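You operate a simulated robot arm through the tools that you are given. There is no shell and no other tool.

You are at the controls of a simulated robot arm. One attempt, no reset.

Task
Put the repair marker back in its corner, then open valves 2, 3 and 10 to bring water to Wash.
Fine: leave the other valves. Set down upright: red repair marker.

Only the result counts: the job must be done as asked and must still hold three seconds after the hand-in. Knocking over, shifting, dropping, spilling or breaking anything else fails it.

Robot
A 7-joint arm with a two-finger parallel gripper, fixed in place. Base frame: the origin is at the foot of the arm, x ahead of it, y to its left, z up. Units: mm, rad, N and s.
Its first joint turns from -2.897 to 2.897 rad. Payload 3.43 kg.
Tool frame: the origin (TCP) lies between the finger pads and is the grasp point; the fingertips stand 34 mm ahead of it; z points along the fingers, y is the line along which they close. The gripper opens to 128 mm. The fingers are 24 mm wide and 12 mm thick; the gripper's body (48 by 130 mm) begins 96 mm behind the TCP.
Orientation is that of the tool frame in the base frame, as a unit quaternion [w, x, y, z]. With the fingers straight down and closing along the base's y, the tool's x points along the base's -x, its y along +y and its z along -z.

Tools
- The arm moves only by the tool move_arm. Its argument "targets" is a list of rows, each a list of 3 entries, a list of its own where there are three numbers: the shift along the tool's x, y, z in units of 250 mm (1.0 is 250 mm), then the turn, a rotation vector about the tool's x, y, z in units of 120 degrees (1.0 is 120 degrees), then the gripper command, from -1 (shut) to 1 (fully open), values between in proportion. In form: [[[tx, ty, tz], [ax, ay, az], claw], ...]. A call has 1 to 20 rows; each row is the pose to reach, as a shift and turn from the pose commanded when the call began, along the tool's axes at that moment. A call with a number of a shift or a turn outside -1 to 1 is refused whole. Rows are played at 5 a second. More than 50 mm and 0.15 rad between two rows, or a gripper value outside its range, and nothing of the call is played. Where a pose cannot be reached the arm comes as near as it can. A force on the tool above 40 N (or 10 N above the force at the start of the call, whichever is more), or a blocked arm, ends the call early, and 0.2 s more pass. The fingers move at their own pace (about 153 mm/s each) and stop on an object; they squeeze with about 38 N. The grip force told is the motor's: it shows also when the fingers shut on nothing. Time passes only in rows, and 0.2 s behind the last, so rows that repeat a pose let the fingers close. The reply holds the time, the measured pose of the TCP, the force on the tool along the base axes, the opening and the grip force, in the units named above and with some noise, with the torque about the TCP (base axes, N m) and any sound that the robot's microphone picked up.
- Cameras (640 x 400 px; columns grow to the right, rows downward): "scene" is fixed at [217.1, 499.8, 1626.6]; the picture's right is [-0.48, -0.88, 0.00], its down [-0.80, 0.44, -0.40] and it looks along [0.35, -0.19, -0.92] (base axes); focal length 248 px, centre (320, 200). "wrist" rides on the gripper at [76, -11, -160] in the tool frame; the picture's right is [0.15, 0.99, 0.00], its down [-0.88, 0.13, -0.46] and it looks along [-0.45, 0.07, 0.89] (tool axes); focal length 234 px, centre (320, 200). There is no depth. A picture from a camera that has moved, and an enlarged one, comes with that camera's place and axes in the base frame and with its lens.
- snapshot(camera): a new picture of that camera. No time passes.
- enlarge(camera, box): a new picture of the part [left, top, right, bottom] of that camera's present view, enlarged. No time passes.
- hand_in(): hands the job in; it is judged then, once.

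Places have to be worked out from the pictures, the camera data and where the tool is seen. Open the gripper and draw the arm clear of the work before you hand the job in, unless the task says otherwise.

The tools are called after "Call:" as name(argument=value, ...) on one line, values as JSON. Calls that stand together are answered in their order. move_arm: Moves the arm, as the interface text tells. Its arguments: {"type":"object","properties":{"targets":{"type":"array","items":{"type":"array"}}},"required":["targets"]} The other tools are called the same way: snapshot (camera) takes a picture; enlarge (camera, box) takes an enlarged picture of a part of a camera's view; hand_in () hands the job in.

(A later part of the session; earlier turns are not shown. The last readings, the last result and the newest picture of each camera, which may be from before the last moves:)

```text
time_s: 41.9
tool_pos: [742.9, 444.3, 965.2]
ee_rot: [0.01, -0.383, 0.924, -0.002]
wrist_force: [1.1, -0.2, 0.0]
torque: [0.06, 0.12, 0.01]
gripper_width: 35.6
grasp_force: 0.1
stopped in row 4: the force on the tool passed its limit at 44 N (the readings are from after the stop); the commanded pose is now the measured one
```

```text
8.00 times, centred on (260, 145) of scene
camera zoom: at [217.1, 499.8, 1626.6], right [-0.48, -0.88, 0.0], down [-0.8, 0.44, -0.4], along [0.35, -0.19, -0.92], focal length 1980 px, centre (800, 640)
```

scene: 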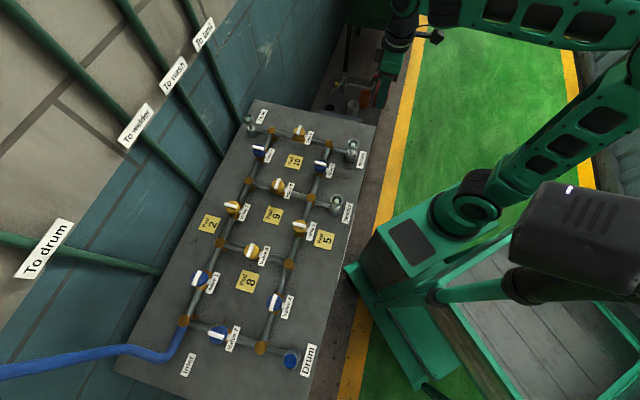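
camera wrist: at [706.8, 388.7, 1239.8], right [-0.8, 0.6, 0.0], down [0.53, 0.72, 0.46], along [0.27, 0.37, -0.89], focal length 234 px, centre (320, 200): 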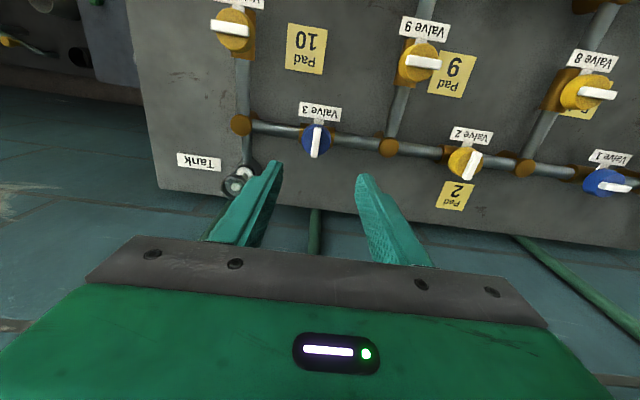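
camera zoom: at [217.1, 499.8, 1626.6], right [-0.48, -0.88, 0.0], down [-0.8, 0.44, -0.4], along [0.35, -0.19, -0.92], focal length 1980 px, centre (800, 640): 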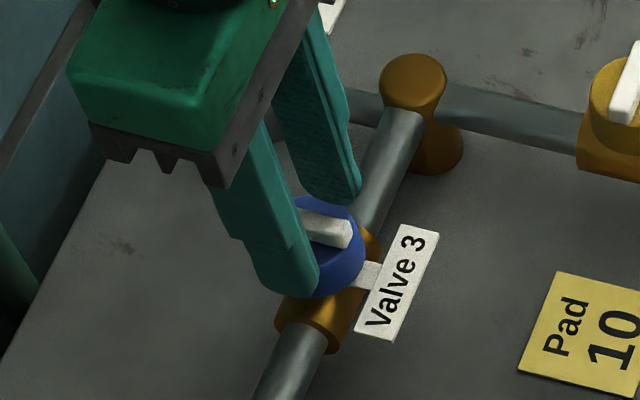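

The tips met the knob face (top ≈ 915), and the arm recoiled a little; the bar has not moved. I rise 20 mm, re-centre over the bar and straighten the tool.

Call:
move_arm(targets=[[[0, 0, -0.08], [0, 0, 0], -0.44], [[-0.018, -0.015, -0.08], [-0.0027, 0.004, 0], -0.44], [[-0.036, -0.029, -0.08], [-0.0054, 0.0081, 0], -0.44], [[-0.036, -0.029, -0.08], [-0.0054, 0.0081, 0], -0.44]])

Call:
enlarge(camera="wrist", box=[240, 110, 400, 240])

```text
time_s: 42.9
tool_pos: [755.9, 445.6, 984.1]
ee_rot: [0.001, -0.383, 0.924, 0.0]
wrist_force: [0.4, -0.1, -0.2]
torque: [0.0, 0.02, -0.05]
gripper_width: 35.8
grasp_force: 0.1
```

```text
3.08 times, centred on (320, 175) of wrist
camera zoom: at [709.1, 384.3, 1143.9], right [-0.8, 0.6, 0.0], down [0.53, 0.71, 0.46], along [0.27, 0.37, -0.89], focal length 720 px, centre (320, 277)
```

zoom: 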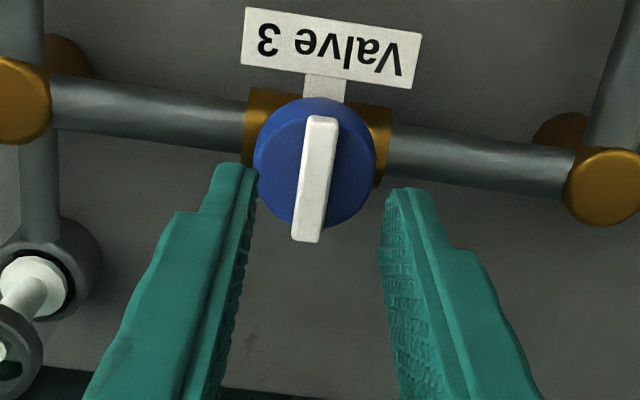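

The bar sits ~1.6 mm off to one side; I correct that and descend to TCP ≈ 952 (tips ≈ 918).

Call:
move_arm(targets=[[[0.003, -0.0064, 0.05], [0, 0, 0], -0.44], [[0.003, -0.0064, 0.09], [0, 0, 0], -0.44], [[0.003, -0.0064, 0.115], [0, 0, 0], -0.44], [[0.003, -0.0064, 0.125], [0, 0, 0], -0.44], [[0.003, -0.0064, 0.132], [0, 0, 0], -0.44], [[0.003, -0.0064, 0.132], [0, 0, 0], -0.44]])

Call:
enlarge(camera="wrist", box=[240, 110, 400, 240])

Call:
enlarge(camera="scene", box=[230, 120, 290, 170])

```text
time_s: 44.3
tool_pos: [744.1, 445.4, 964.7]
ee_rot: [0.01, -0.382, 0.924, -0.001]
wrist_force: [1.2, -0.2, -0.7]
torque: [0.04, 0.12, -0.02]
gripper_width: 36.1
grasp_force: 0.0
stopped in row 6: the force on the tool passed its limit at 42 N (the readings are from after the stop); the commanded pose is now the measured one
```

```text
3.08 times, centred on (320, 175) of wrist
camera zoom: at [696.0, 382.7, 1122.4], right [-0.8, 0.6, -0.01], down [0.52, 0.71, 0.47], along [0.29, 0.37, -0.88], focal length 720 px, centre (320, 277)
```

zoom: 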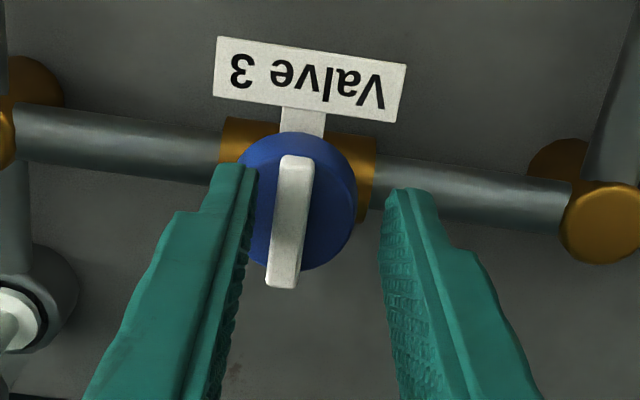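

```text
8.00 times, centred on (260, 145) of scene
camera zoom: at [217.1, 499.8, 1626.6], right [-0.48, -0.88, 0.0], down [-0.8, 0.44, -0.4], along [0.35, -0.19, -0.92], focal length 1980 px, centre (800, 640)
```

zoom: 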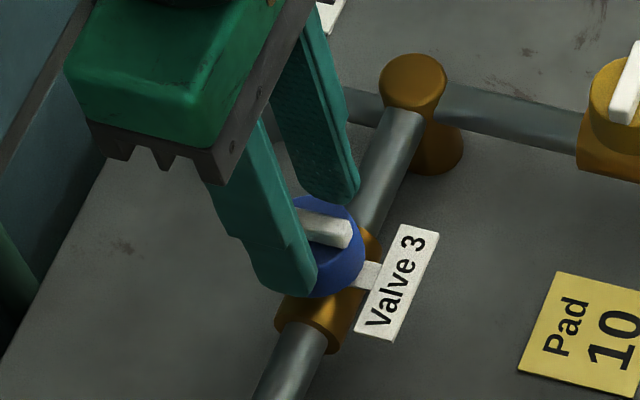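

Contact again at TCP ≈ 953, so the knob face is at about z 920 and the bar top near 930. I rise, re-centre and this time stop higher at TCP ≈ 959.

Call:
move_arm(targets=[[[0, 0, -0.06], [0, 0, 0], -0.44], [[-0.0133, -0.0178, -0.08], [-0.0022, 0.0042, -0.0004], -0.44], [[-0.0266, -0.0356, -0.08], [-0.0045, 0.0085, -0.0007], -0.44], [[-0.0266, -0.0356, -0.08], [-0.0045, 0.0085, -0.0007], -0.44], [[-0.0266, -0.0356, -0.03], [-0.0045, 0.0085, -0.0007], -0.44], [[-0.0266, -0.0356, 0.005], [-0.0045, 0.0085, -0.0007], -0.44], [[-0.0266, -0.0356, 0.022], [-0.0045, 0.0085, -0.0007], -0.44], [[-0.0266, -0.0356, 0.022], [-0.0045, 0.0085, -0.0007], -0.44]])

Call:
enlarge(camera="wrist", box=[240, 110, 400, 240])

Call:
enlarge(camera="scene", box=[240, 130, 290, 170])

```text
time_s: 46.1
tool_pos: [757.0, 442.9, 958.7]
ee_rot: [0.0, -0.383, 0.924, 0.0]
wrist_force: [0.1, 0.7, 0.5]
torque: [0.0, 0.01, 0.03]
gripper_width: 35.9
grasp_force: 0.2
```

```text
3.08 times, centred on (320, 175) of wrist
camera zoom: at [710.6, 381.9, 1117.5], right [-0.8, 0.6, 0.0], down [0.53, 0.72, 0.45], along [0.27, 0.37, -0.89], focal length 720 px, centre (320, 277)
```

zoom: 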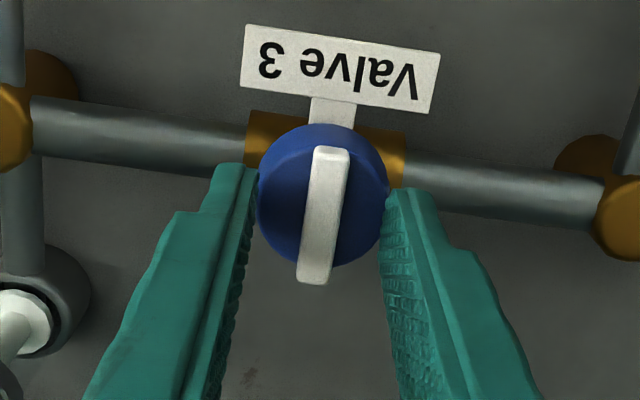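

```text
10.00 times, centred on (265, 150) of scene
camera zoom: at [217.1, 499.8, 1626.6], right [-0.48, -0.88, 0.0], down [-0.8, 0.44, -0.4], along [0.35, -0.19, -0.92], focal length 2475 px, centre (870, 700)
```

zoom: 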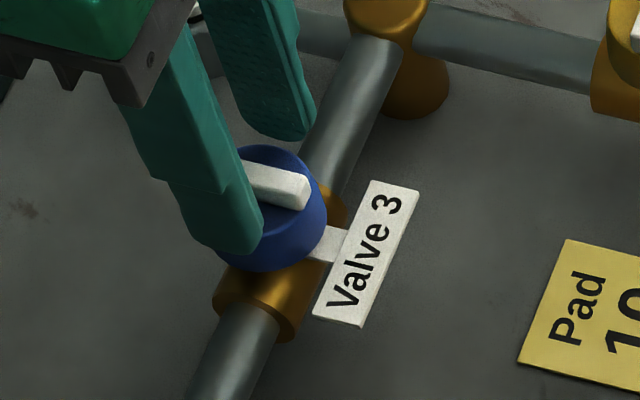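

Well aligned. I lower 2.5 mm more and close the fingers on the bar.

Call:
move_arm(targets=[[[0, 0.002, 0.006], [0, 0, 0], -0.44], [[0, 0.003, 0.01], [0, 0, 0], -0.5], [[0, 0.003, 0.01], [0, 0, 0], -0.7], [[0, 0.003, 0.01], [0, 0, 0], -0.85], [[0, 0.003, 0.01], [0, 0, 0], -1], [[0, 0.003, 0.01], [0, 0, 0], -1]])

Call:
enlarge(camera="wrist", box=[240, 110, 400, 240])

Call:
enlarge(camera="scene", box=[240, 130, 290, 170])

```text
time_s: 47.5
tool_pos: [756.2, 444.7, 955.8]
ee_rot: [-0.001, -0.383, 0.924, 0.001]
wrist_force: [-2.4, 1.4, -1.1]
torque: [0.13, -0.07, 0.01]
gripper_width: 9.8
grasp_force: 43.9
```

```text
3.08 times, centred on (320, 175) of wrist
camera zoom: at [709.8, 382.3, 1115.2], right [-0.8, 0.59, 0.0], down [0.53, 0.72, 0.45], along [0.27, 0.37, -0.89], focal length 720 px, centre (320, 277)
```

zoom: 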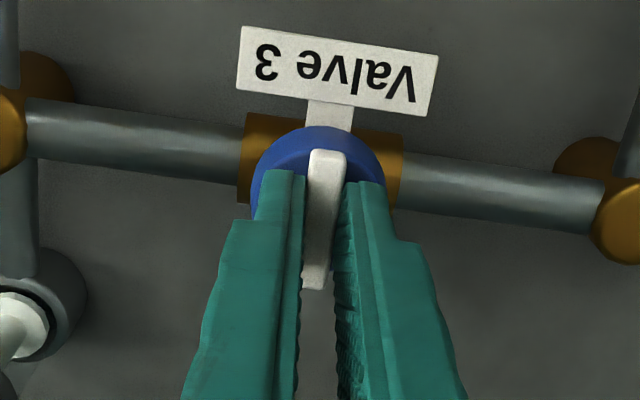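

```text
10.00 times, centred on (265, 150) of scene
camera zoom: at [217.1, 499.8, 1626.6], right [-0.48, -0.88, 0.0], down [-0.8, 0.44, -0.4], along [0.35, -0.19, -0.92], focal length 2475 px, centre (870, 700)
```

zoom: 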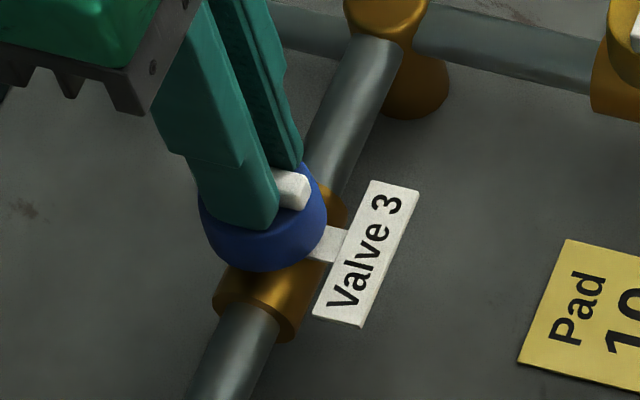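

The bar is gripped (9.8 mm). I test the turning direction with a small counter-clockwise twist of about 8°, watching torque.

Call:
move_arm(targets=[[[0, 0, 0], [0, 0, -0.022], -1], [[0, 0, 0], [0, 0, -0.044], -1], [[0, 0, 0], [0, 0, -0.067], -1], [[0, 0, 0], [0, 0, -0.067], -1]])

Call:
enlarge(camera="wrist", box=[240, 110, 400, 240])

```text
time_s: 48.5
tool_pos: [755.8, 444.0, 956.5]
ee_rot: [-0.002, -0.447, 0.895, 0.0]
wrist_force: [-11.8, -6.5, -3.8]
torque: [0.02, 0.16, 0.02]
gripper_width: 9.8
grasp_force: 43.7
```

```text
3.08 times, centred on (320, 175) of wrist
camera zoom: at [719.4, 376.5, 1115.3], right [-0.88, 0.48, 0.0], down [0.43, 0.78, 0.45], along [0.21, 0.4, -0.89], focal length 720 px, centre (320, 277)
```

zoom: 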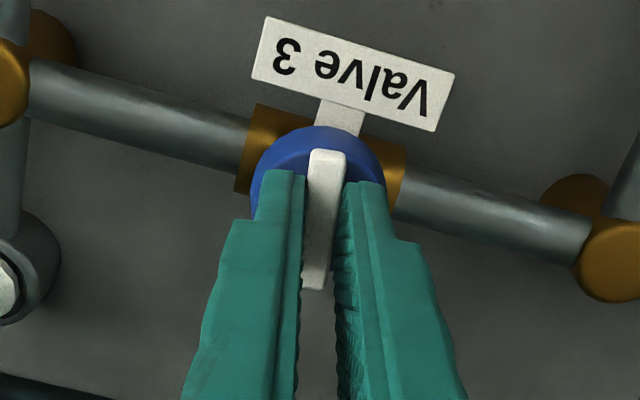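

The bar turned freely with the fingers (no torque), so counter-clockwise is right. A sideways load of ~13 N has built up, so I continue in stages with a slight relieving shift.

Call:
move_arm(targets=[[[0.003, 0, 0], [0, 0, 0], -1], [[0.004, 0, 0], [0, 0, -0.03], -1], [[0.004, 0, 0], [0, 0, -0.06], -1], [[0.004, 0, 0], [0, 0, -0.09], -1], [[0.004, 0, 0], [0, 0, -0.12], -1], [[0.004, 0, 0], [0, 0, -0.12], -1]])

Call:
enlarge(camera="wrist", box=[240, 110, 400, 240])

```text
time_s: 49.9
tool_pos: [755.5, 443.3, 956.0]
ee_rot: [-0.001, -0.555, 0.832, 0.001]
wrist_force: [8.5, 3.7, -9.2]
torque: [0.01, -0.27, -0.02]
gripper_width: 9.6
grasp_force: 44.0
```

```text
3.08 times, centred on (320, 175) of wrist
camera zoom: at [737.2, 368.9, 1115.0], right [-0.97, 0.24, 0.0], down [0.22, 0.86, 0.46], along [0.11, 0.44, -0.89], focal length 720 px, centre (320, 277)
```

zoom: 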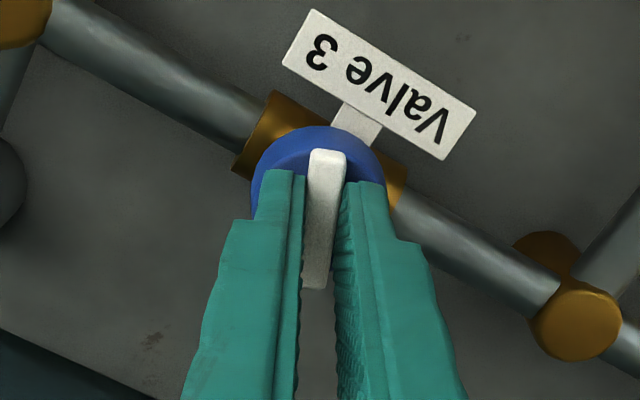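

Load is small and reversed. Continuing the turn by another 24°.

Call:
move_arm(targets=[[[-0.0015, 0, 0.001], [0, 0, -0.033], -1], [[-0.0015, 0, 0.001], [0, 0, -0.067], -1], [[-0.0015, 0, 0.001], [0, 0, -0.1], -1], [[-0.0015, 0, 0.001], [0, 0, -0.133], -1], [[-0.0015, 0, 0.001], [0, 0, -0.167], -1], [[-0.0015, 0, 0.001], [0, 0, -0.2], -1], [[-0.0015, 0, 0.001], [0, 0, -0.2], -1]])

```text
time_s: 51.5
tool_pos: [756.6, 443.2, 956.1]
ee_rot: [0.001, 0.716, -0.698, 0.0]
wrist_force: [25.6, -3.9, -7.6]
torque: [-1.11, -0.88, -0.01]
gripper_width: 9.7
grasp_force: 43.3
```

At ~46° turned; there is a 25 N sideways load in +x. I relieve it by shifting ~1.2 mm and then continue turning.

Call:
move_arm(targets=[[[0, -0.003, 0], [0, 0, 0], -1], [[0, -0.005, 0], [0, 0, 0], -1], [[0, -0.005, 0], [0, 0, 0], -1]])

Call:
enlarge(camera="wrist", box=[240, 110, 400, 240])

```text
time_s: 52.3
tool_pos: [756.9, 443.3, 956.0]
ee_rot: [0.002, 0.715, -0.699, -0.001]
wrist_force: [16.9, -10.6, -6.0]
torque: [-0.25, -0.55, -0.02]
gripper_width: 9.7
grasp_force: 43.3
```

```text
3.08 times, centred on (320, 175) of wrist
camera zoom: at [770.4, 367.7, 1115.1], right [-0.99, -0.17, 0.0], down [-0.15, 0.88, 0.46], along [-0.08, 0.45, -0.89], focal length 720 px, centre (320, 277)
```

zoom: 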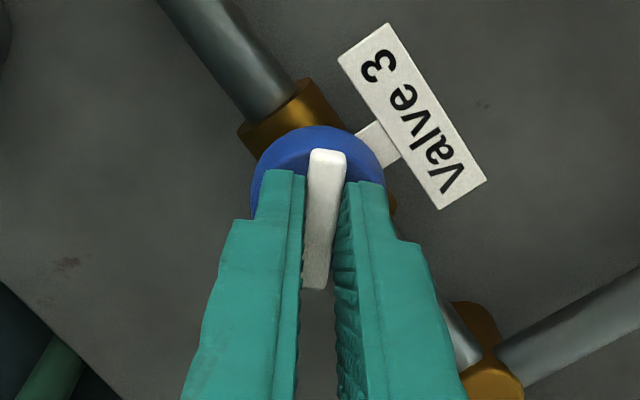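

Still ~20 N; I add a small shift and continue turning 22°.

Call:
move_arm(targets=[[[0.002, -0.003, 0.001], [0, 0, 0], -1], [[0.002, -0.003, 0.001], [0, 0, -0.03], -1], [[0.002, -0.003, 0.001], [0, 0, -0.06], -1], [[0.002, -0.003, 0.001], [0, 0, -0.09], -1], [[0.002, -0.003, 0.001], [0, 0, -0.12], -1], [[0.002, -0.003, 0.001], [0, 0, -0.15], -1], [[0.002, -0.003, 0.001], [0, 0, -0.183], -1], [[0.002, -0.003, 0.001], [0, 0, -0.183], -1]])

```text
time_s: 54.1
tool_pos: [756.7, 443.1, 956.4]
ee_rot: [0.0, 0.836, -0.549, -0.001]
wrist_force: [17.6, 1.1, 0.8]
torque: [-0.08, -0.57, -0.05]
gripper_width: 9.9
grasp_force: 44.0
```

Turned ~68°. I finish the remaining 22° with a small relieving shift.

Call:
move_arm(targets=[[[0.0013, -0.003, 0], [0, 0, 0], -1], [[0.0013, -0.003, 0], [0, 0, -0.03], -1], [[0.0013, -0.003, 0], [0, 0, -0.06], -1], [[0.0013, -0.003, 0], [0, 0, -0.09], -1], [[0.0013, -0.003, 0], [0, 0, -0.12], -1], [[0.0013, -0.003, 0], [0, 0, -0.15], -1], [[0.0013, -0.003, 0], [0, 0, -0.18], -1], [[0.0013, -0.003, 0], [0, 0, -0.18], -1]])

Call:
enlarge(camera="wrist", box=[240, 110, 400, 240])

Call:
enlarge(camera="scene", box=[220, 90, 380, 190])

```text
time_s: 55.9
tool_pos: [757.8, 443.3, 957.2]
ee_rot: [0.001, 0.924, -0.382, -0.001]
wrist_force: [10.3, 2.3, 5.7]
torque: [0.08, -0.38, -0.12]
gripper_width: 9.7
grasp_force: 43.8
```

```text
3.08 times, centred on (320, 175) of wrist
camera zoom: at [820.2, 398.2, 1114.9], right [-0.59, -0.8, 0.0], down [-0.71, 0.53, 0.46], along [-0.37, 0.27, -0.89], focal length 720 px, centre (320, 277)
```

zoom: 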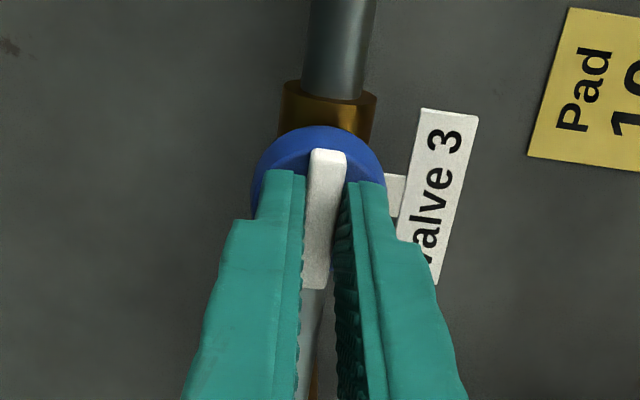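

```text
4.00 times, centred on (300, 140) of scene
camera zoom: at [217.1, 499.8, 1626.6], right [-0.48, -0.88, 0.0], down [-0.8, 0.44, -0.4], along [0.35, -0.19, -0.92], focal length 990 px, centre (400, 440)
```

zoom: 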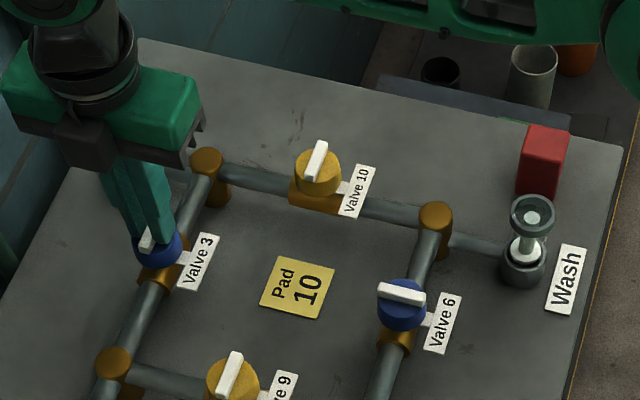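

Valve 3's bar now lies along its pipe (90° turned). I open the fingers slightly and lift off.

Call:
move_arm(targets=[[[0, 0, 0], [0, 0, 0], -0.7], [[0, 0, 0], [0, 0, 0], -0.55], [[0, 0, 0], [0, 0, 0], -0.55], [[0, 0, -0.06], [0, 0, 0], -0.55], [[0, 0, -0.2], [0, 0, 0], -0.55], [[0, 0, -0.4], [0, 0, 0], -0.55], [[0, 0, -0.4], [0, 0, 0], -0.55]])

Call:
snapshot(camera="wrist")

Call:
enlarge(camera="scene", box=[220, 110, 320, 180])

```text
time_s: 57.5
tool_pos: [760.4, 444.6, 1055.9]
ee_rot: [0.0, 0.924, -0.383, -0.001]
wrist_force: [-0.4, -0.3, 0.3]
torque: [0.03, -0.01, -0.01]
gripper_width: 28.6
grasp_force: 0.0
```

```text
taken
camera wrist: at [822.8, 399.7, 1214.6], right [-0.6, -0.8, 0.0], down [-0.71, 0.53, 0.46], along [-0.37, 0.27, -0.89], focal length 234 px, centre (320, 200)
```

wrist: 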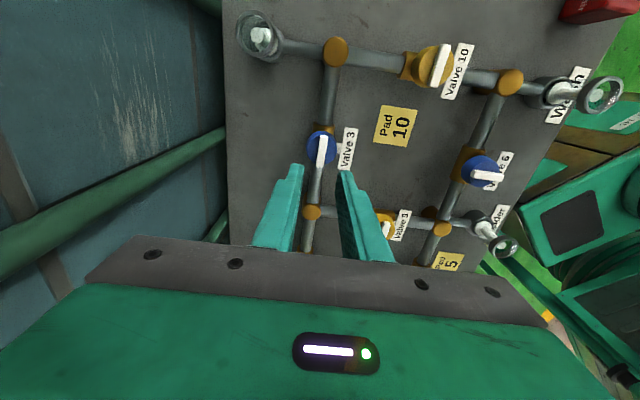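

```text
5.71 times, centred on (270, 145) of scene
camera zoom: at [217.1, 499.8, 1626.6], right [-0.48, -0.88, 0.0], down [-0.8, 0.44, -0.4], along [0.35, -0.19, -0.92], focal length 1414 px, centre (606, 514)
```

zoom: 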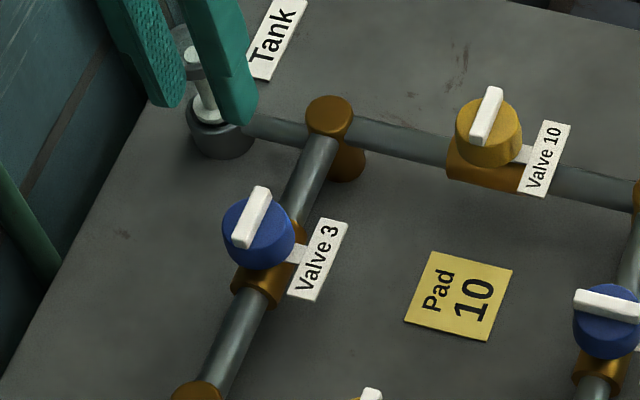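

Valve 3 is open. Next valve 2, expected at about (600, 600); I fly there at z≈1056 turning the tool back by 90°.

Call:
move_arm(targets=[[[-0.0812, 0.001, 0], [0, 0, 0.0682], -0.55], [[-0.1624, 0.003, 0], [0, 0, 0.1364], -0.55], [[-0.2435, 0.004, 0], [0, 0, 0.2045], -0.55], [[-0.3247, 0.005, 0], [0, 0, 0.2727], -0.55], [[-0.4059, 0.006, 0], [0, 0, 0.3409], -0.55], [[-0.4871, 0.008, 0], [0, 0, 0.4091], -0.55], [[-0.5683, 0.009, 0], [0, 0, 0.4773], -0.55], [[-0.6495, 0.01, 0], [0, 0, 0.5455], -0.55], [[-0.7306, 0.011, 0], [0, 0, 0.6136], -0.5], [[-0.8118, 0.013, 0], [0, 0, 0.6818], -0.44], [[-0.893, 0.014, 0], [0, 0, 0.75], -0.44], [[-0.893, 0.014, 0], [0, 0, 0.75], -0.44]])

Call:
snapshot(camera="wrist")

Call:
enlarge(camera="wrist", box=[260, 100, 380, 200])

```text
time_s: 60.1
tool_pos: [597.8, 597.7, 1056.4]
ee_rot: [-0.001, -0.382, 0.924, 0.001]
wrist_force: [-0.4, 1.1, 0.0]
torque: [0.01, 0.01, 0.01]
gripper_width: 35.8
grasp_force: 0.0
```

```text
taken
camera wrist: at [552.1, 536.7, 1215.7], right [-0.8, 0.6, 0.0], down [0.53, 0.71, 0.45], along [0.27, 0.36, -0.89], focal length 234 px, centre (320, 200)
```

wrist: 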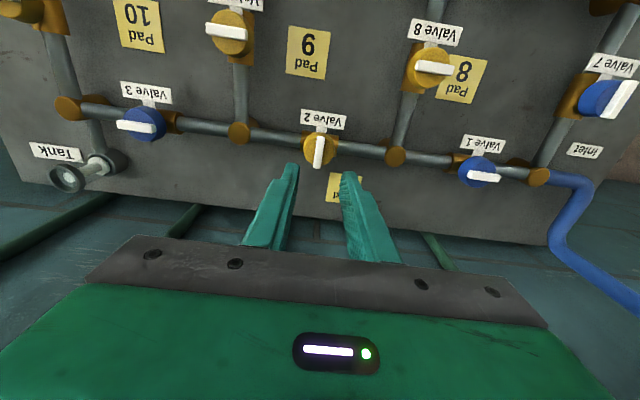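

```text
4.00 times, centred on (320, 150) of wrist
camera zoom: at [552.1, 536.7, 1215.7], right [-0.8, 0.6, 0.0], down [0.53, 0.71, 0.45], along [0.27, 0.36, -0.89], focal length 937 px, centre (320, 400)
```

zoom: 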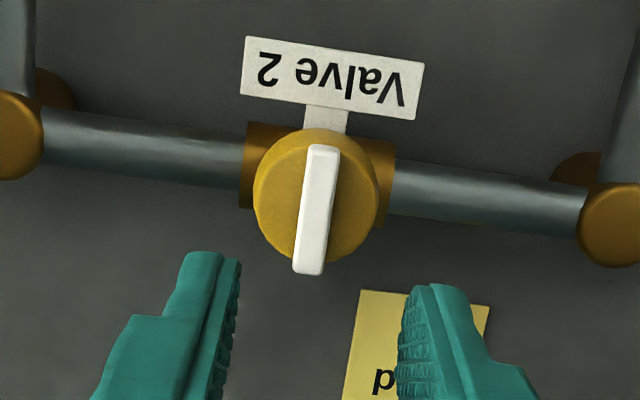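

Valve 2's bar sits about 3.5 mm further toward the wall than the tool axis, matching (600.4, 600.4). I correct and descend to ~975 for a final check.

Call:
move_arm(targets=[[[-0.007, 0, 0.08], [0, 0, 0], -0.44], [[-0.0144, 0, 0.18], [0, 0, 0], -0.44], [[-0.0144, 0, 0.27], [0, 0, 0], -0.44], [[-0.0144, 0, 0.326], [0, 0, 0], -0.44], [[-0.0144, 0, 0.326], [0, 0, 0], -0.44]])

Call:
enlarge(camera="wrist", box=[240, 110, 400, 240])

```text
time_s: 61.3
tool_pos: [599.4, 599.6, 973.9]
ee_rot: [-0.001, -0.383, 0.924, 0.001]
wrist_force: [0.6, 0.3, 0.6]
torque: [-0.01, 0.02, 0.04]
gripper_width: 35.8
grasp_force: 0.0
```

```text
3.08 times, centred on (320, 175) of wrist
camera zoom: at [554.8, 537.9, 1132.7], right [-0.8, 0.6, 0.0], down [0.53, 0.72, 0.45], along [0.27, 0.37, -0.89], focal length 720 px, centre (320, 277)
```

zoom: 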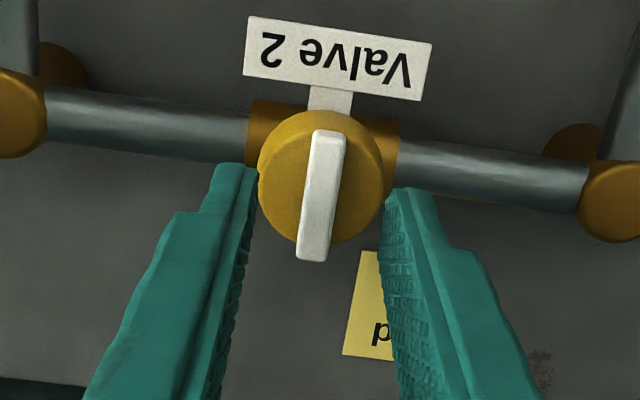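

Well aligned. I lower 17 mm to TCP ≈ 957 and close on the bar.

Call:
move_arm(targets=[[[0, 0, 0.03], [0, 0, 0], -0.44], [[0, 0, 0.052], [0, 0, 0], -0.44], [[0, 0, 0.063], [0, 0, 0], -0.44], [[0, 0, 0.068], [0, 0, 0], -0.44], [[0, 0, 0.068], [0, 0, 0], -0.6], [[0, 0, 0.068], [0, 0, 0], -0.75], [[0, 0, 0.068], [0, 0, 0], -0.9], [[0, 0, 0.068], [0, 0, 0], -1], [[0, 0, 0.068], [0, 0, 0], -1]])

Call:
enlarge(camera="wrist", box=[240, 110, 400, 240])

```text
time_s: 63.3
tool_pos: [601.2, 600.2, 956.6]
ee_rot: [0.0, -0.383, 0.924, -0.001]
wrist_force: [4.3, -5.1, -1.5]
torque: [-0.12, -0.17, -0.04]
gripper_width: 9.6
grasp_force: 44.0
```

```text
3.08 times, centred on (320, 175) of wrist
camera zoom: at [555.1, 539.0, 1116.1], right [-0.8, 0.6, 0.0], down [0.53, 0.72, 0.45], along [0.27, 0.36, -0.89], focal length 720 px, centre (320, 277)
```

zoom: 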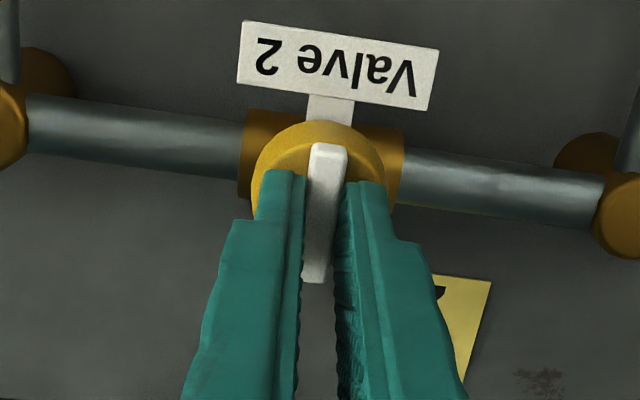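

Gripped. I twist counter-clockwise 12° as a test.

Call:
move_arm(targets=[[[0, -0.001, 0], [0, 0, -0.025], -1], [[0, -0.001, 0], [0, 0, -0.05], -1], [[0, -0.001, 0], [0, 0, -0.075], -1], [[0, -0.001, 0], [0, 0, -0.1], -1], [[0, -0.001, 0], [0, 0, -0.1], -1]])

Call:
enlarge(camera="wrist", box=[240, 110, 400, 240])

```text
time_s: 64.5
tool_pos: [601.5, 600.4, 957.4]
ee_rot: [-0.002, -0.477, 0.879, 0.0]
wrist_force: [5.9, -14.8, -8.5]
torque: [0.02, -0.46, -0.01]
gripper_width: 9.8
grasp_force: 43.6
```

```text
3.08 times, centred on (320, 175) of wrist
camera zoom: at [569.2, 530.9, 1116.2], right [-0.91, 0.42, 0.0], down [0.37, 0.81, 0.45], along [0.19, 0.41, -0.89], focal length 720 px, centre (320, 277)
```

zoom: 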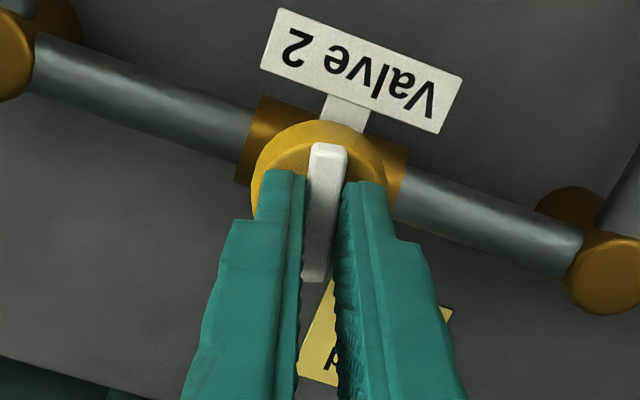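

Valve 2 turns with no torque. Continue with small relief, 24° more.

Call:
move_arm(targets=[[[0.002, -0.003, 0.001], [0, 0, 0], -1], [[0.002, -0.003, 0.001], [0, 0, -0.033], -1], [[0.002, -0.003, 0.001], [0, 0, -0.067], -1], [[0.002, -0.003, 0.001], [0, 0, -0.1], -1], [[0.002, -0.003, 0.001], [0, 0, -0.133], -1], [[0.002, -0.003, 0.001], [0, 0, -0.167], -1], [[0.002, -0.003, 0.001], [0, 0, -0.2], -1], [[0.002, -0.003, 0.001], [0, 0, -0.2], -1]])

```text
time_s: 66.3
tool_pos: [601.3, 599.9, 957.2]
ee_rot: [-0.002, -0.65, 0.76, 0.0]
wrist_force: [9.6, -0.7, -16.0]
torque: [1.16, -0.57, 0.0]
gripper_width: 9.9
grasp_force: 43.4
```

Turned 36°. I relieve the vertical pull slightly and continue 24°.

Call:
move_arm(targets=[[[0, -0.0016, 0.0025], [0, 0, 0], -1], [[0, -0.0016, 0.0025], [0, 0, -0.033], -1], [[0, -0.0016, 0.0025], [0, 0, -0.067], -1], [[0, -0.0016, 0.0025], [0, 0, -0.1], -1], [[0, -0.0016, 0.0025], [0, 0, -0.133], -1], [[0, -0.0016, 0.0025], [0, 0, -0.167], -1], [[0, -0.0016, 0.0025], [0, 0, -0.2], -1], [[0, -0.0016, 0.0025], [0, 0, -0.2], -1]])

```text
time_s: 68.1
tool_pos: [600.9, 598.9, 957.8]
ee_rot: [0.001, 0.793, -0.609, -0.001]
wrist_force: [13.7, 3.8, 0.1]
torque: [-0.46, -0.57, -0.01]
gripper_width: 9.8
grasp_force: 43.6
```

Turned 60°. Finish the remaining 30°.

Call:
move_arm(targets=[[[0.0006, -0.0023, 0], [0, 0, 0], -1], [[0.0006, -0.0023, 0], [0, 0, -0.031], -1], [[0.0006, -0.0023, 0], [0, 0, -0.063], -1], [[0.0006, -0.0023, 0], [0, 0, -0.094], -1], [[0.0006, -0.0023, 0], [0, 0, -0.126], -1], [[0.0006, -0.0023, 0], [0, 0, -0.157], -1], [[0.0006, -0.0023, 0], [0, 0, -0.188], -1], [[0.0006, -0.0023, 0], [0, 0, -0.22], -1], [[0.0006, -0.0023, 0], [0, 0, -0.251], -1], [[0.0006, -0.0023, 0], [0, 0, -0.251], -1]])

Call:
enlarge(camera="wrist", box=[240, 110, 400, 240])

```text
time_s: 70.3
tool_pos: [601.3, 600.7, 957.6]
ee_rot: [0.001, 0.924, -0.381, -0.001]
wrist_force: [0.0, -0.2, -1.8]
torque: [-0.07, -0.21, -0.28]
gripper_width: 10.0
grasp_force: 43.8
```

```text
3.08 times, centred on (320, 175) of wrist
camera zoom: at [663.8, 555.0, 1115.9], right [-0.59, -0.81, 0.0], down [-0.72, 0.53, 0.46], along [-0.37, 0.27, -0.89], focal length 720 px, centre (320, 277)
```

zoom: 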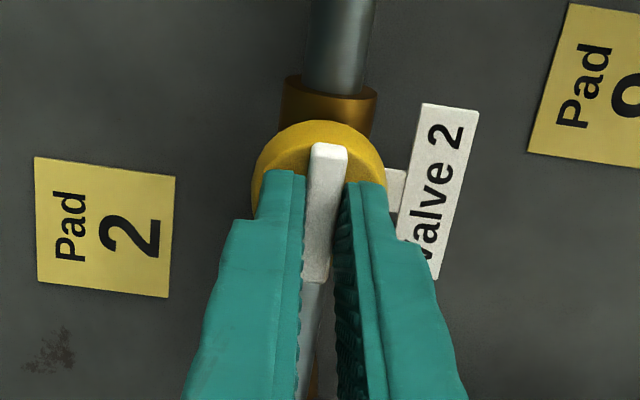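

Valve 2's bar is now along its pipe, with a hint of end-stop torque. Open and lift off.

Call:
move_arm(targets=[[[0, 0, 0], [0, 0, 0], -0.7], [[0, 0, 0], [0, 0, 0], -0.55], [[0, 0, 0], [0, 0, 0], -0.55], [[0, 0, -0.06], [0, 0, 0], -0.55], [[0, 0, -0.2], [0, 0, 0], -0.55], [[0, 0, -0.4], [0, 0, 0], -0.55], [[0, 0, -0.4], [0, 0, 0], -0.55]])

Call:
snapshot(camera="wrist")

Call:
enlarge(camera="scene", box=[180, 100, 380, 230])

```text
time_s: 71.9
tool_pos: [601.5, 600.5, 1056.8]
ee_rot: [0.001, 0.924, -0.382, -0.002]
wrist_force: [0.1, 0.5, -0.8]
torque: [0.02, 0.03, 0.0]
gripper_width: 28.7
grasp_force: 0.1
```

```text
taken
camera wrist: at [662.9, 555.0, 1216.0], right [-0.59, -0.8, 0.0], down [-0.71, 0.53, 0.46], along [-0.37, 0.27, -0.89], focal length 234 px, centre (320, 200)
```

wrist: 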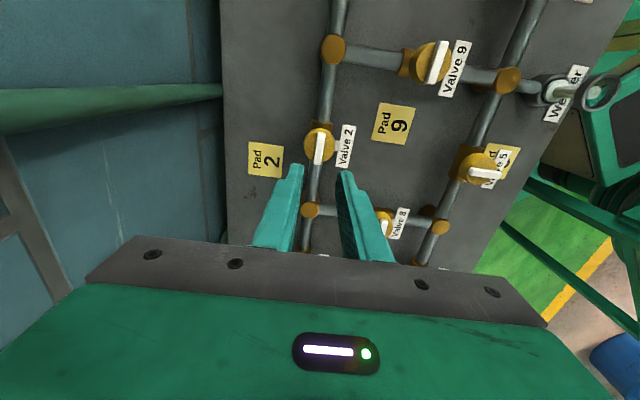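

```text
3.08 times, centred on (280, 165) of scene
camera zoom: at [217.1, 499.8, 1626.6], right [-0.48, -0.88, 0.0], down [-0.8, 0.44, -0.4], along [0.35, -0.19, -0.92], focal length 761 px, centre (443, 308)
```

zoom: 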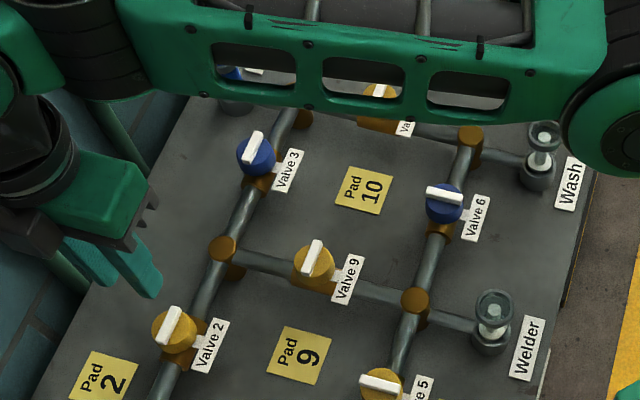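

Valves 2 and 3 are open and the Tank glass now shows blue water. For valve 10 I need the tool turned to yaw −45°, so I travel there in two legs with 90° turns each.

Call:
move_arm(targets=[[[0.0617, 0.018, 0], [0, 0, 0.0682], -0.55], [[0.1235, 0.036, 0], [0, 0, 0.1364], -0.55], [[0.1852, 0.054, 0], [0, 0, 0.2045], -0.55], [[0.2469, 0.072, 0], [0, 0, 0.2727], -0.55], [[0.3086, 0.09, 0], [0, 0, 0.3409], -0.55], [[0.3704, 0.108, 0], [0, 0, 0.4091], -0.55], [[0.4321, 0.126, 0], [0, 0, 0.4773], -0.55], [[0.4938, 0.144, 0], [0, 0, 0.5455], -0.55], [[0.5555, 0.162, 0], [0, 0, 0.6136], -0.55], [[0.6173, 0.18, 0], [0, 0, 0.6818], -0.55], [[0.679, 0.198, 0], [0, 0, 0.75], -0.55], [[0.679, 0.198, 0], [0, 0, 0.75], -0.55]])

Call:
move_arm(targets=[[[0.0223, -0.058, 0], [0, 0, 0.0682], -0.55], [[0.0445, -0.116, 0], [0, 0, 0.1364], -0.55], [[0.0668, -0.174, 0], [0, 0, 0.2045], -0.55], [[0.0891, -0.232, 0], [0, 0, 0.2727], -0.55], [[0.1114, -0.29, 0], [0, 0, 0.3409], -0.55], [[0.1336, -0.348, 0], [0, 0, 0.4091], -0.55], [[0.1559, -0.406, 0], [0, 0, 0.4773], -0.55], [[0.1782, -0.464, 0], [0, 0, 0.5455], -0.5], [[0.2005, -0.522, 0], [0, 0, 0.6136], -0.44], [[0.2227, -0.58, 0], [0, 0, 0.6818], -0.44], [[0.245, -0.638, 0], [0, 0, 0.75], -0.44], [[0.245, -0.638, 0], [0, 0, 0.75], -0.44]])

Call:
snapshot(camera="wrist")

Call:
enlarge(camera="wrist", box=[260, 100, 380, 200])

```text
time_s: 74.5
tool_pos: [686.4, 445.7, 1057.3]
ee_rot: [-0.001, -0.383, 0.924, 0.0]
wrist_force: [0.2, -0.1, -0.7]
torque: [0.01, 0.01, 0.0]
gripper_width: 28.7
grasp_force: 0.0
```

```text
time_s: 77.1
tool_pos: [758.6, 289.4, 1056.1]
ee_rot: [-0.001, 0.382, 0.924, 0.0]
wrist_force: [-0.4, -0.1, -0.4]
torque: [-0.03, 0.0, 0.02]
gripper_width: 35.8
grasp_force: 0.1
```

```text
taken
camera wrist: at [696.9, 335.0, 1215.2], right [0.59, 0.8, 0.0], down [0.72, -0.53, 0.46], along [0.36, -0.27, -0.89], focal length 234 px, centre (320, 200)
```

wrist: 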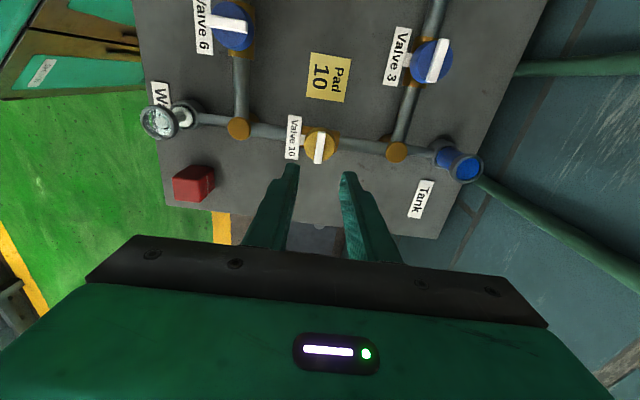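

```text
4.00 times, centred on (320, 150) of wrist
camera zoom: at [696.9, 335.0, 1215.2], right [0.59, 0.8, 0.0], down [0.72, -0.53, 0.46], along [0.36, -0.27, -0.89], focal length 937 px, centre (320, 400)
```

zoom: 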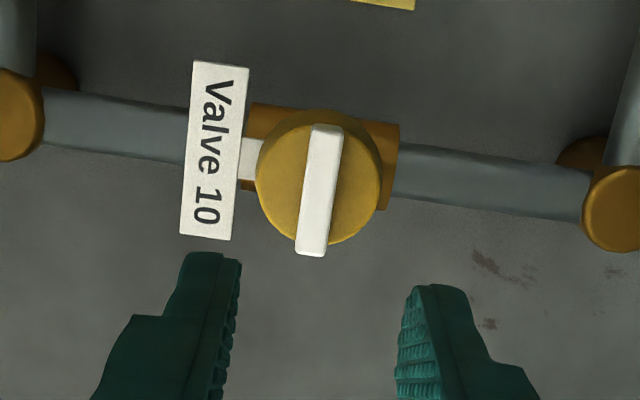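

Tank shows water. Valve 10's bar is ~3 mm nearer along the tool's x; I correct and descend to ~974.

Call:
move_arm(targets=[[[0.006, 0, 0.08], [0, 0, 0], -0.44], [[0.011, 0, 0.18], [0, 0, 0], -0.44], [[0.011, 0, 0.27], [0, 0, 0], -0.44], [[0.011, 0, 0.328], [0, 0, 0], -0.44], [[0.011, 0, 0.328], [0, 0, 0], -0.44]])

Call:
enlarge(camera="wrist", box=[240, 110, 400, 240])

Call:
enlarge(camera="scene", box=[260, 100, 340, 160])

```text
time_s: 78.3
tool_pos: [756.0, 291.5, 974.9]
ee_rot: [0.0, 0.381, 0.925, -0.001]
wrist_force: [0.0, -1.1, 0.0]
torque: [0.04, 0.03, -0.02]
gripper_width: 35.5
grasp_force: 0.0
```

```text
3.08 times, centred on (320, 175) of wrist
camera zoom: at [694.8, 336.1, 1133.5], right [0.59, 0.8, 0.0], down [0.72, -0.53, 0.46], along [0.37, -0.27, -0.89], focal length 720 px, centre (320, 277)
```

zoom: 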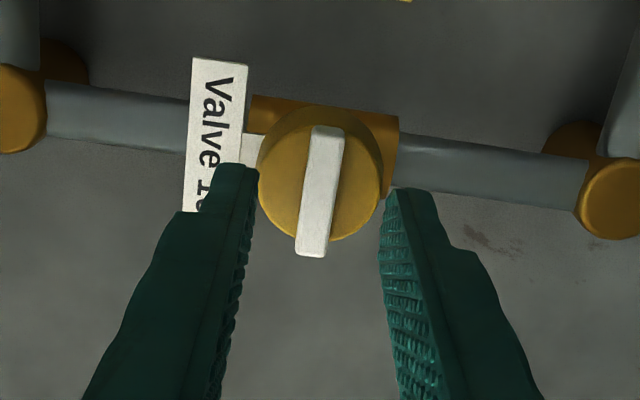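

```text
6.67 times, centred on (300, 130) of scene
camera zoom: at [217.1, 499.8, 1626.6], right [-0.48, -0.88, 0.0], down [-0.8, 0.44, -0.4], along [0.35, -0.19, -0.92], focal length 1650 px, centre (453, 667)
```

zoom: 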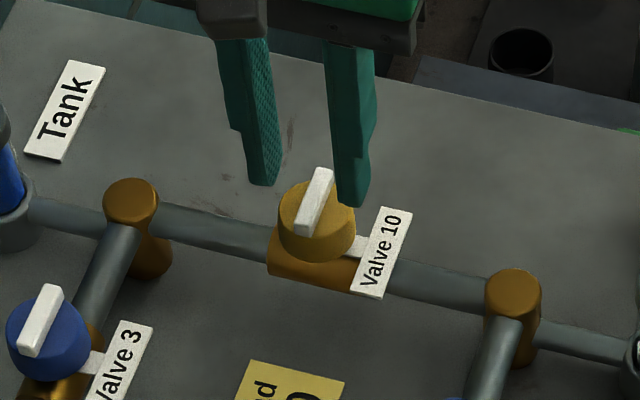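

Aligned. I lower to TCP ≈ 957 and close on valve 10's bar.

Call:
move_arm(targets=[[[0.002, 0, 0.03], [0, 0, 0], -0.44], [[0.002, 0, 0.052], [0, 0, 0], -0.44], [[0.002, 0, 0.063], [0, 0, 0], -0.44], [[0.002, 0, 0.07], [0, 0, 0], -0.44], [[0.002, 0, 0.07], [0, 0, 0], -0.6], [[0.002, 0, 0.07], [0, 0, 0], -0.75], [[0.002, 0, 0.07], [0, 0, 0], -0.9], [[0.002, 0, 0.07], [0, 0, 0], -1], [[0.002, 0, 0.07], [0, 0, 0], -1]])

Call:
enlarge(camera="wrist", box=[240, 110, 400, 240])

```text
time_s: 80.3
tool_pos: [755.5, 291.2, 956.7]
ee_rot: [0.0, 0.381, 0.925, 0.0]
wrist_force: [1.6, 1.8, -1.4]
torque: [0.03, -0.13, -0.01]
gripper_width: 9.7
grasp_force: 43.0
```

```text
3.08 times, centred on (320, 175) of wrist
camera zoom: at [693.7, 336.9, 1116.1], right [0.59, 0.8, 0.0], down [0.72, -0.53, 0.46], along [0.37, -0.27, -0.89], focal length 720 px, centre (320, 277)
```

zoom: 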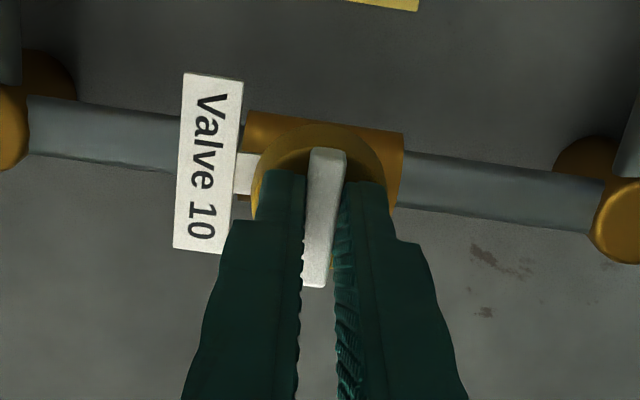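

Gripped (9.7 mm, low side loads). I test a counter-clockwise twist of 12°.

Call:
move_arm(targets=[[[0, 0, 0], [0, 0, -0.025], -1], [[0, 0, 0], [0, 0, -0.05], -1], [[0, 0, 0], [0, 0, -0.075], -1], [[0, 0, 0], [0, 0, -0.1], -1], [[0, 0, 0], [0, 0, -0.1], -1]])

Call:
enlarge(camera="wrist", box=[240, 110, 400, 240])

```text
time_s: 81.5
tool_pos: [754.5, 290.8, 957.0]
ee_rot: [-0.002, 0.283, 0.959, -0.001]
wrist_force: [-5.6, -11.0, -3.2]
torque: [-0.92, -0.81, 0.01]
gripper_width: 9.6
grasp_force: 43.5
```

```text
3.08 times, centred on (320, 175) of wrist
camera zoom: at [685.6, 323.0, 1116.2], right [0.41, 0.91, 0.0], down [0.81, -0.37, 0.45], along [0.41, -0.19, -0.89], focal length 720 px, centre (320, 277)
```

zoom: 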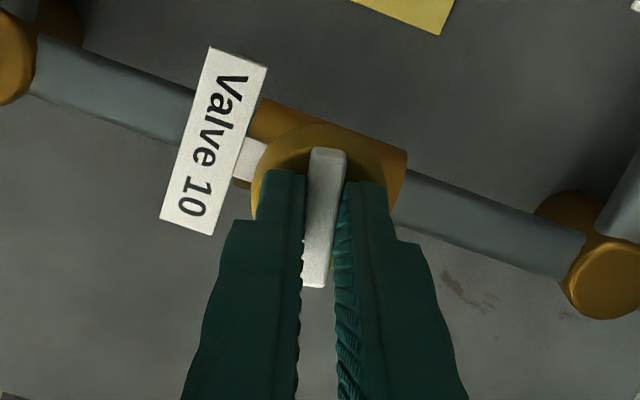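

It turns freely. Continue 24° with a small relief shift.

Call:
move_arm(targets=[[[0, -0.0027, 0], [0, 0, 0], -1], [[0, -0.0027, 0], [0, 0, -0.033], -1], [[0, -0.0027, 0], [0, 0, -0.067], -1], [[0, -0.0027, 0], [0, 0, -0.1], -1], [[0, -0.0027, 0], [0, 0, -0.133], -1], [[0, -0.0027, 0], [0, 0, -0.167], -1], [[0, -0.0027, 0], [0, 0, -0.2], -1], [[0, -0.0027, 0], [0, 0, -0.2], -1]])

```text
time_s: 83.3
tool_pos: [753.9, 290.8, 957.4]
ee_rot: [-0.001, 0.078, 0.997, -0.001]
wrist_force: [6.5, -13.3, 1.2]
torque: [-0.42, -0.68, -0.04]
gripper_width: 9.8
grasp_force: 43.6
```

Turned 36°. Continue 24° with relief.

Call:
move_arm(targets=[[[-0.0016, -0.0022, 0], [0, 0, 0], -1], [[-0.0016, -0.0022, 0], [0, 0, -0.033], -1], [[-0.0016, -0.0022, 0], [0, 0, -0.067], -1], [[-0.0016, -0.0022, 0], [0, 0, -0.1], -1], [[-0.0016, -0.0022, 0], [0, 0, -0.133], -1], [[-0.0016, -0.0022, 0], [0, 0, -0.167], -1], [[-0.0016, -0.0022, 0], [0, 0, -0.2], -1], [[-0.0016, -0.0022, 0], [0, 0, -0.2], -1]])

```text
time_s: 85.1
tool_pos: [753.9, 290.4, 957.5]
ee_rot: [0.0, -0.131, 0.991, -0.001]
wrist_force: [11.0, -14.0, -1.3]
torque: [-0.13, -1.52, -0.01]
gripper_width: 9.9
grasp_force: 43.6
```

Turned 60°. Finish the last 30°.

Call:
move_arm(targets=[[[-0.0012, -0.0032, 0], [0, 0, 0], -1], [[-0.0012, -0.0032, 0], [0, 0, -0.031], -1], [[-0.0012, -0.0032, 0], [0, 0, -0.063], -1], [[-0.0012, -0.0032, 0], [0, 0, -0.094], -1], [[-0.0012, -0.0032, 0], [0, 0, -0.125], -1], [[-0.0012, -0.0032, 0], [0, 0, -0.157], -1], [[-0.0012, -0.0032, 0], [0, 0, -0.188], -1], [[-0.0012, -0.0032, 0], [0, 0, -0.219], -1], [[-0.0012, -0.0032, 0], [0, 0, -0.25], -1], [[-0.0012, -0.0032, 0], [0, 0, -0.25], -1]])

Call:
enlarge(camera="wrist", box=[240, 110, 400, 240])

```text
time_s: 87.3
tool_pos: [755.6, 288.9, 956.7]
ee_rot: [-0.001, -0.383, 0.924, 0.0]
wrist_force: [5.1, -23.3, -6.8]
torque: [-0.71, -0.15, -0.21]
gripper_width: 10.0
grasp_force: 43.2
```

```text
3.08 times, centred on (320, 175) of wrist
camera zoom: at [710.2, 227.0, 1116.3], right [-0.8, 0.59, 0.0], down [0.53, 0.72, 0.45], along [0.27, 0.36, -0.89], focal length 720 px, centre (320, 277)
```

zoom: 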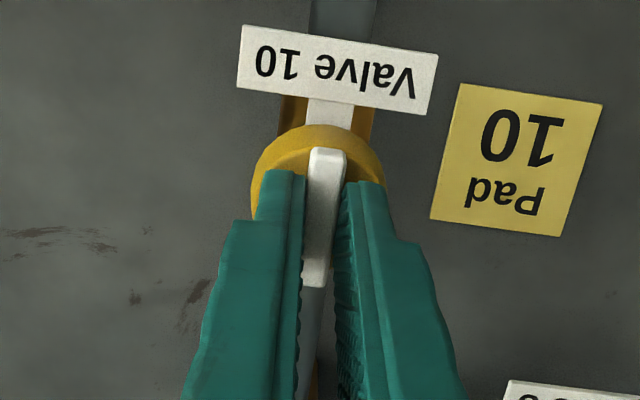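

Valve 10's bar now lies along its pipe. I relieve the side load, open the fingers and lift off.

Call:
move_arm(targets=[[[0.0023, -0.0034, 0], [0, 0, 0], -1], [[0.0023, -0.0034, 0], [0, 0, 0], -0.7], [[0.0023, -0.0034, 0], [0, 0, 0], -0.55], [[0.0023, -0.0034, 0], [0, 0, 0], -0.55], [[0.0023, -0.0034, -0.06], [0, 0, 0], -0.55], [[0.0023, -0.0034, -0.2], [0, 0, 0], -0.55], [[0.0023, -0.0034, -0.4], [0, 0, 0], -0.55], [[0.0023, -0.0034, -0.4], [0, 0, 0], -0.55]])

Call:
snapshot(camera="wrist")

Call:
enlarge(camera="scene", box=[220, 90, 380, 190])

```text
time_s: 89.1
tool_pos: [755.0, 287.8, 1058.1]
ee_rot: [-0.001, -0.385, 0.923, 0.0]
wrist_force: [0.6, -0.2, -0.3]
torque: [-0.01, 0.01, -0.02]
gripper_width: 28.9
grasp_force: 0.0
```

```text
taken
camera wrist: at [709.5, 226.0, 1217.3], right [-0.8, 0.59, 0.0], down [0.53, 0.72, 0.45], along [0.27, 0.37, -0.89], focal length 234 px, centre (320, 200)
```

wrist: 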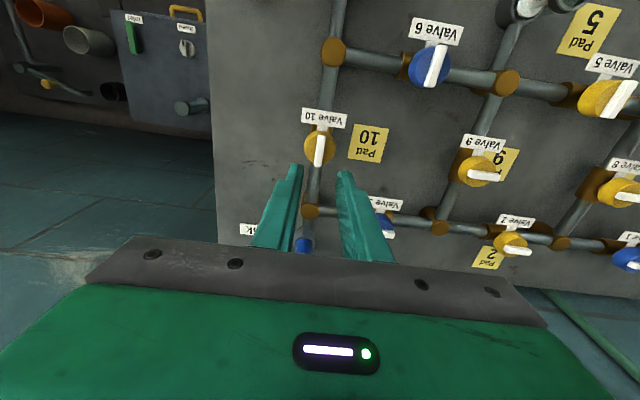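

```text
4.00 times, centred on (300, 140) of scene
camera zoom: at [217.1, 499.8, 1626.6], right [-0.48, -0.88, 0.0], down [-0.8, 0.44, -0.4], along [0.35, -0.19, -0.92], focal length 990 px, centre (400, 440)
```

zoom: 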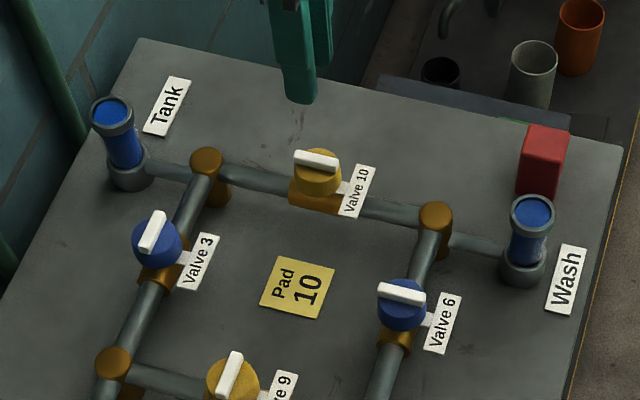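

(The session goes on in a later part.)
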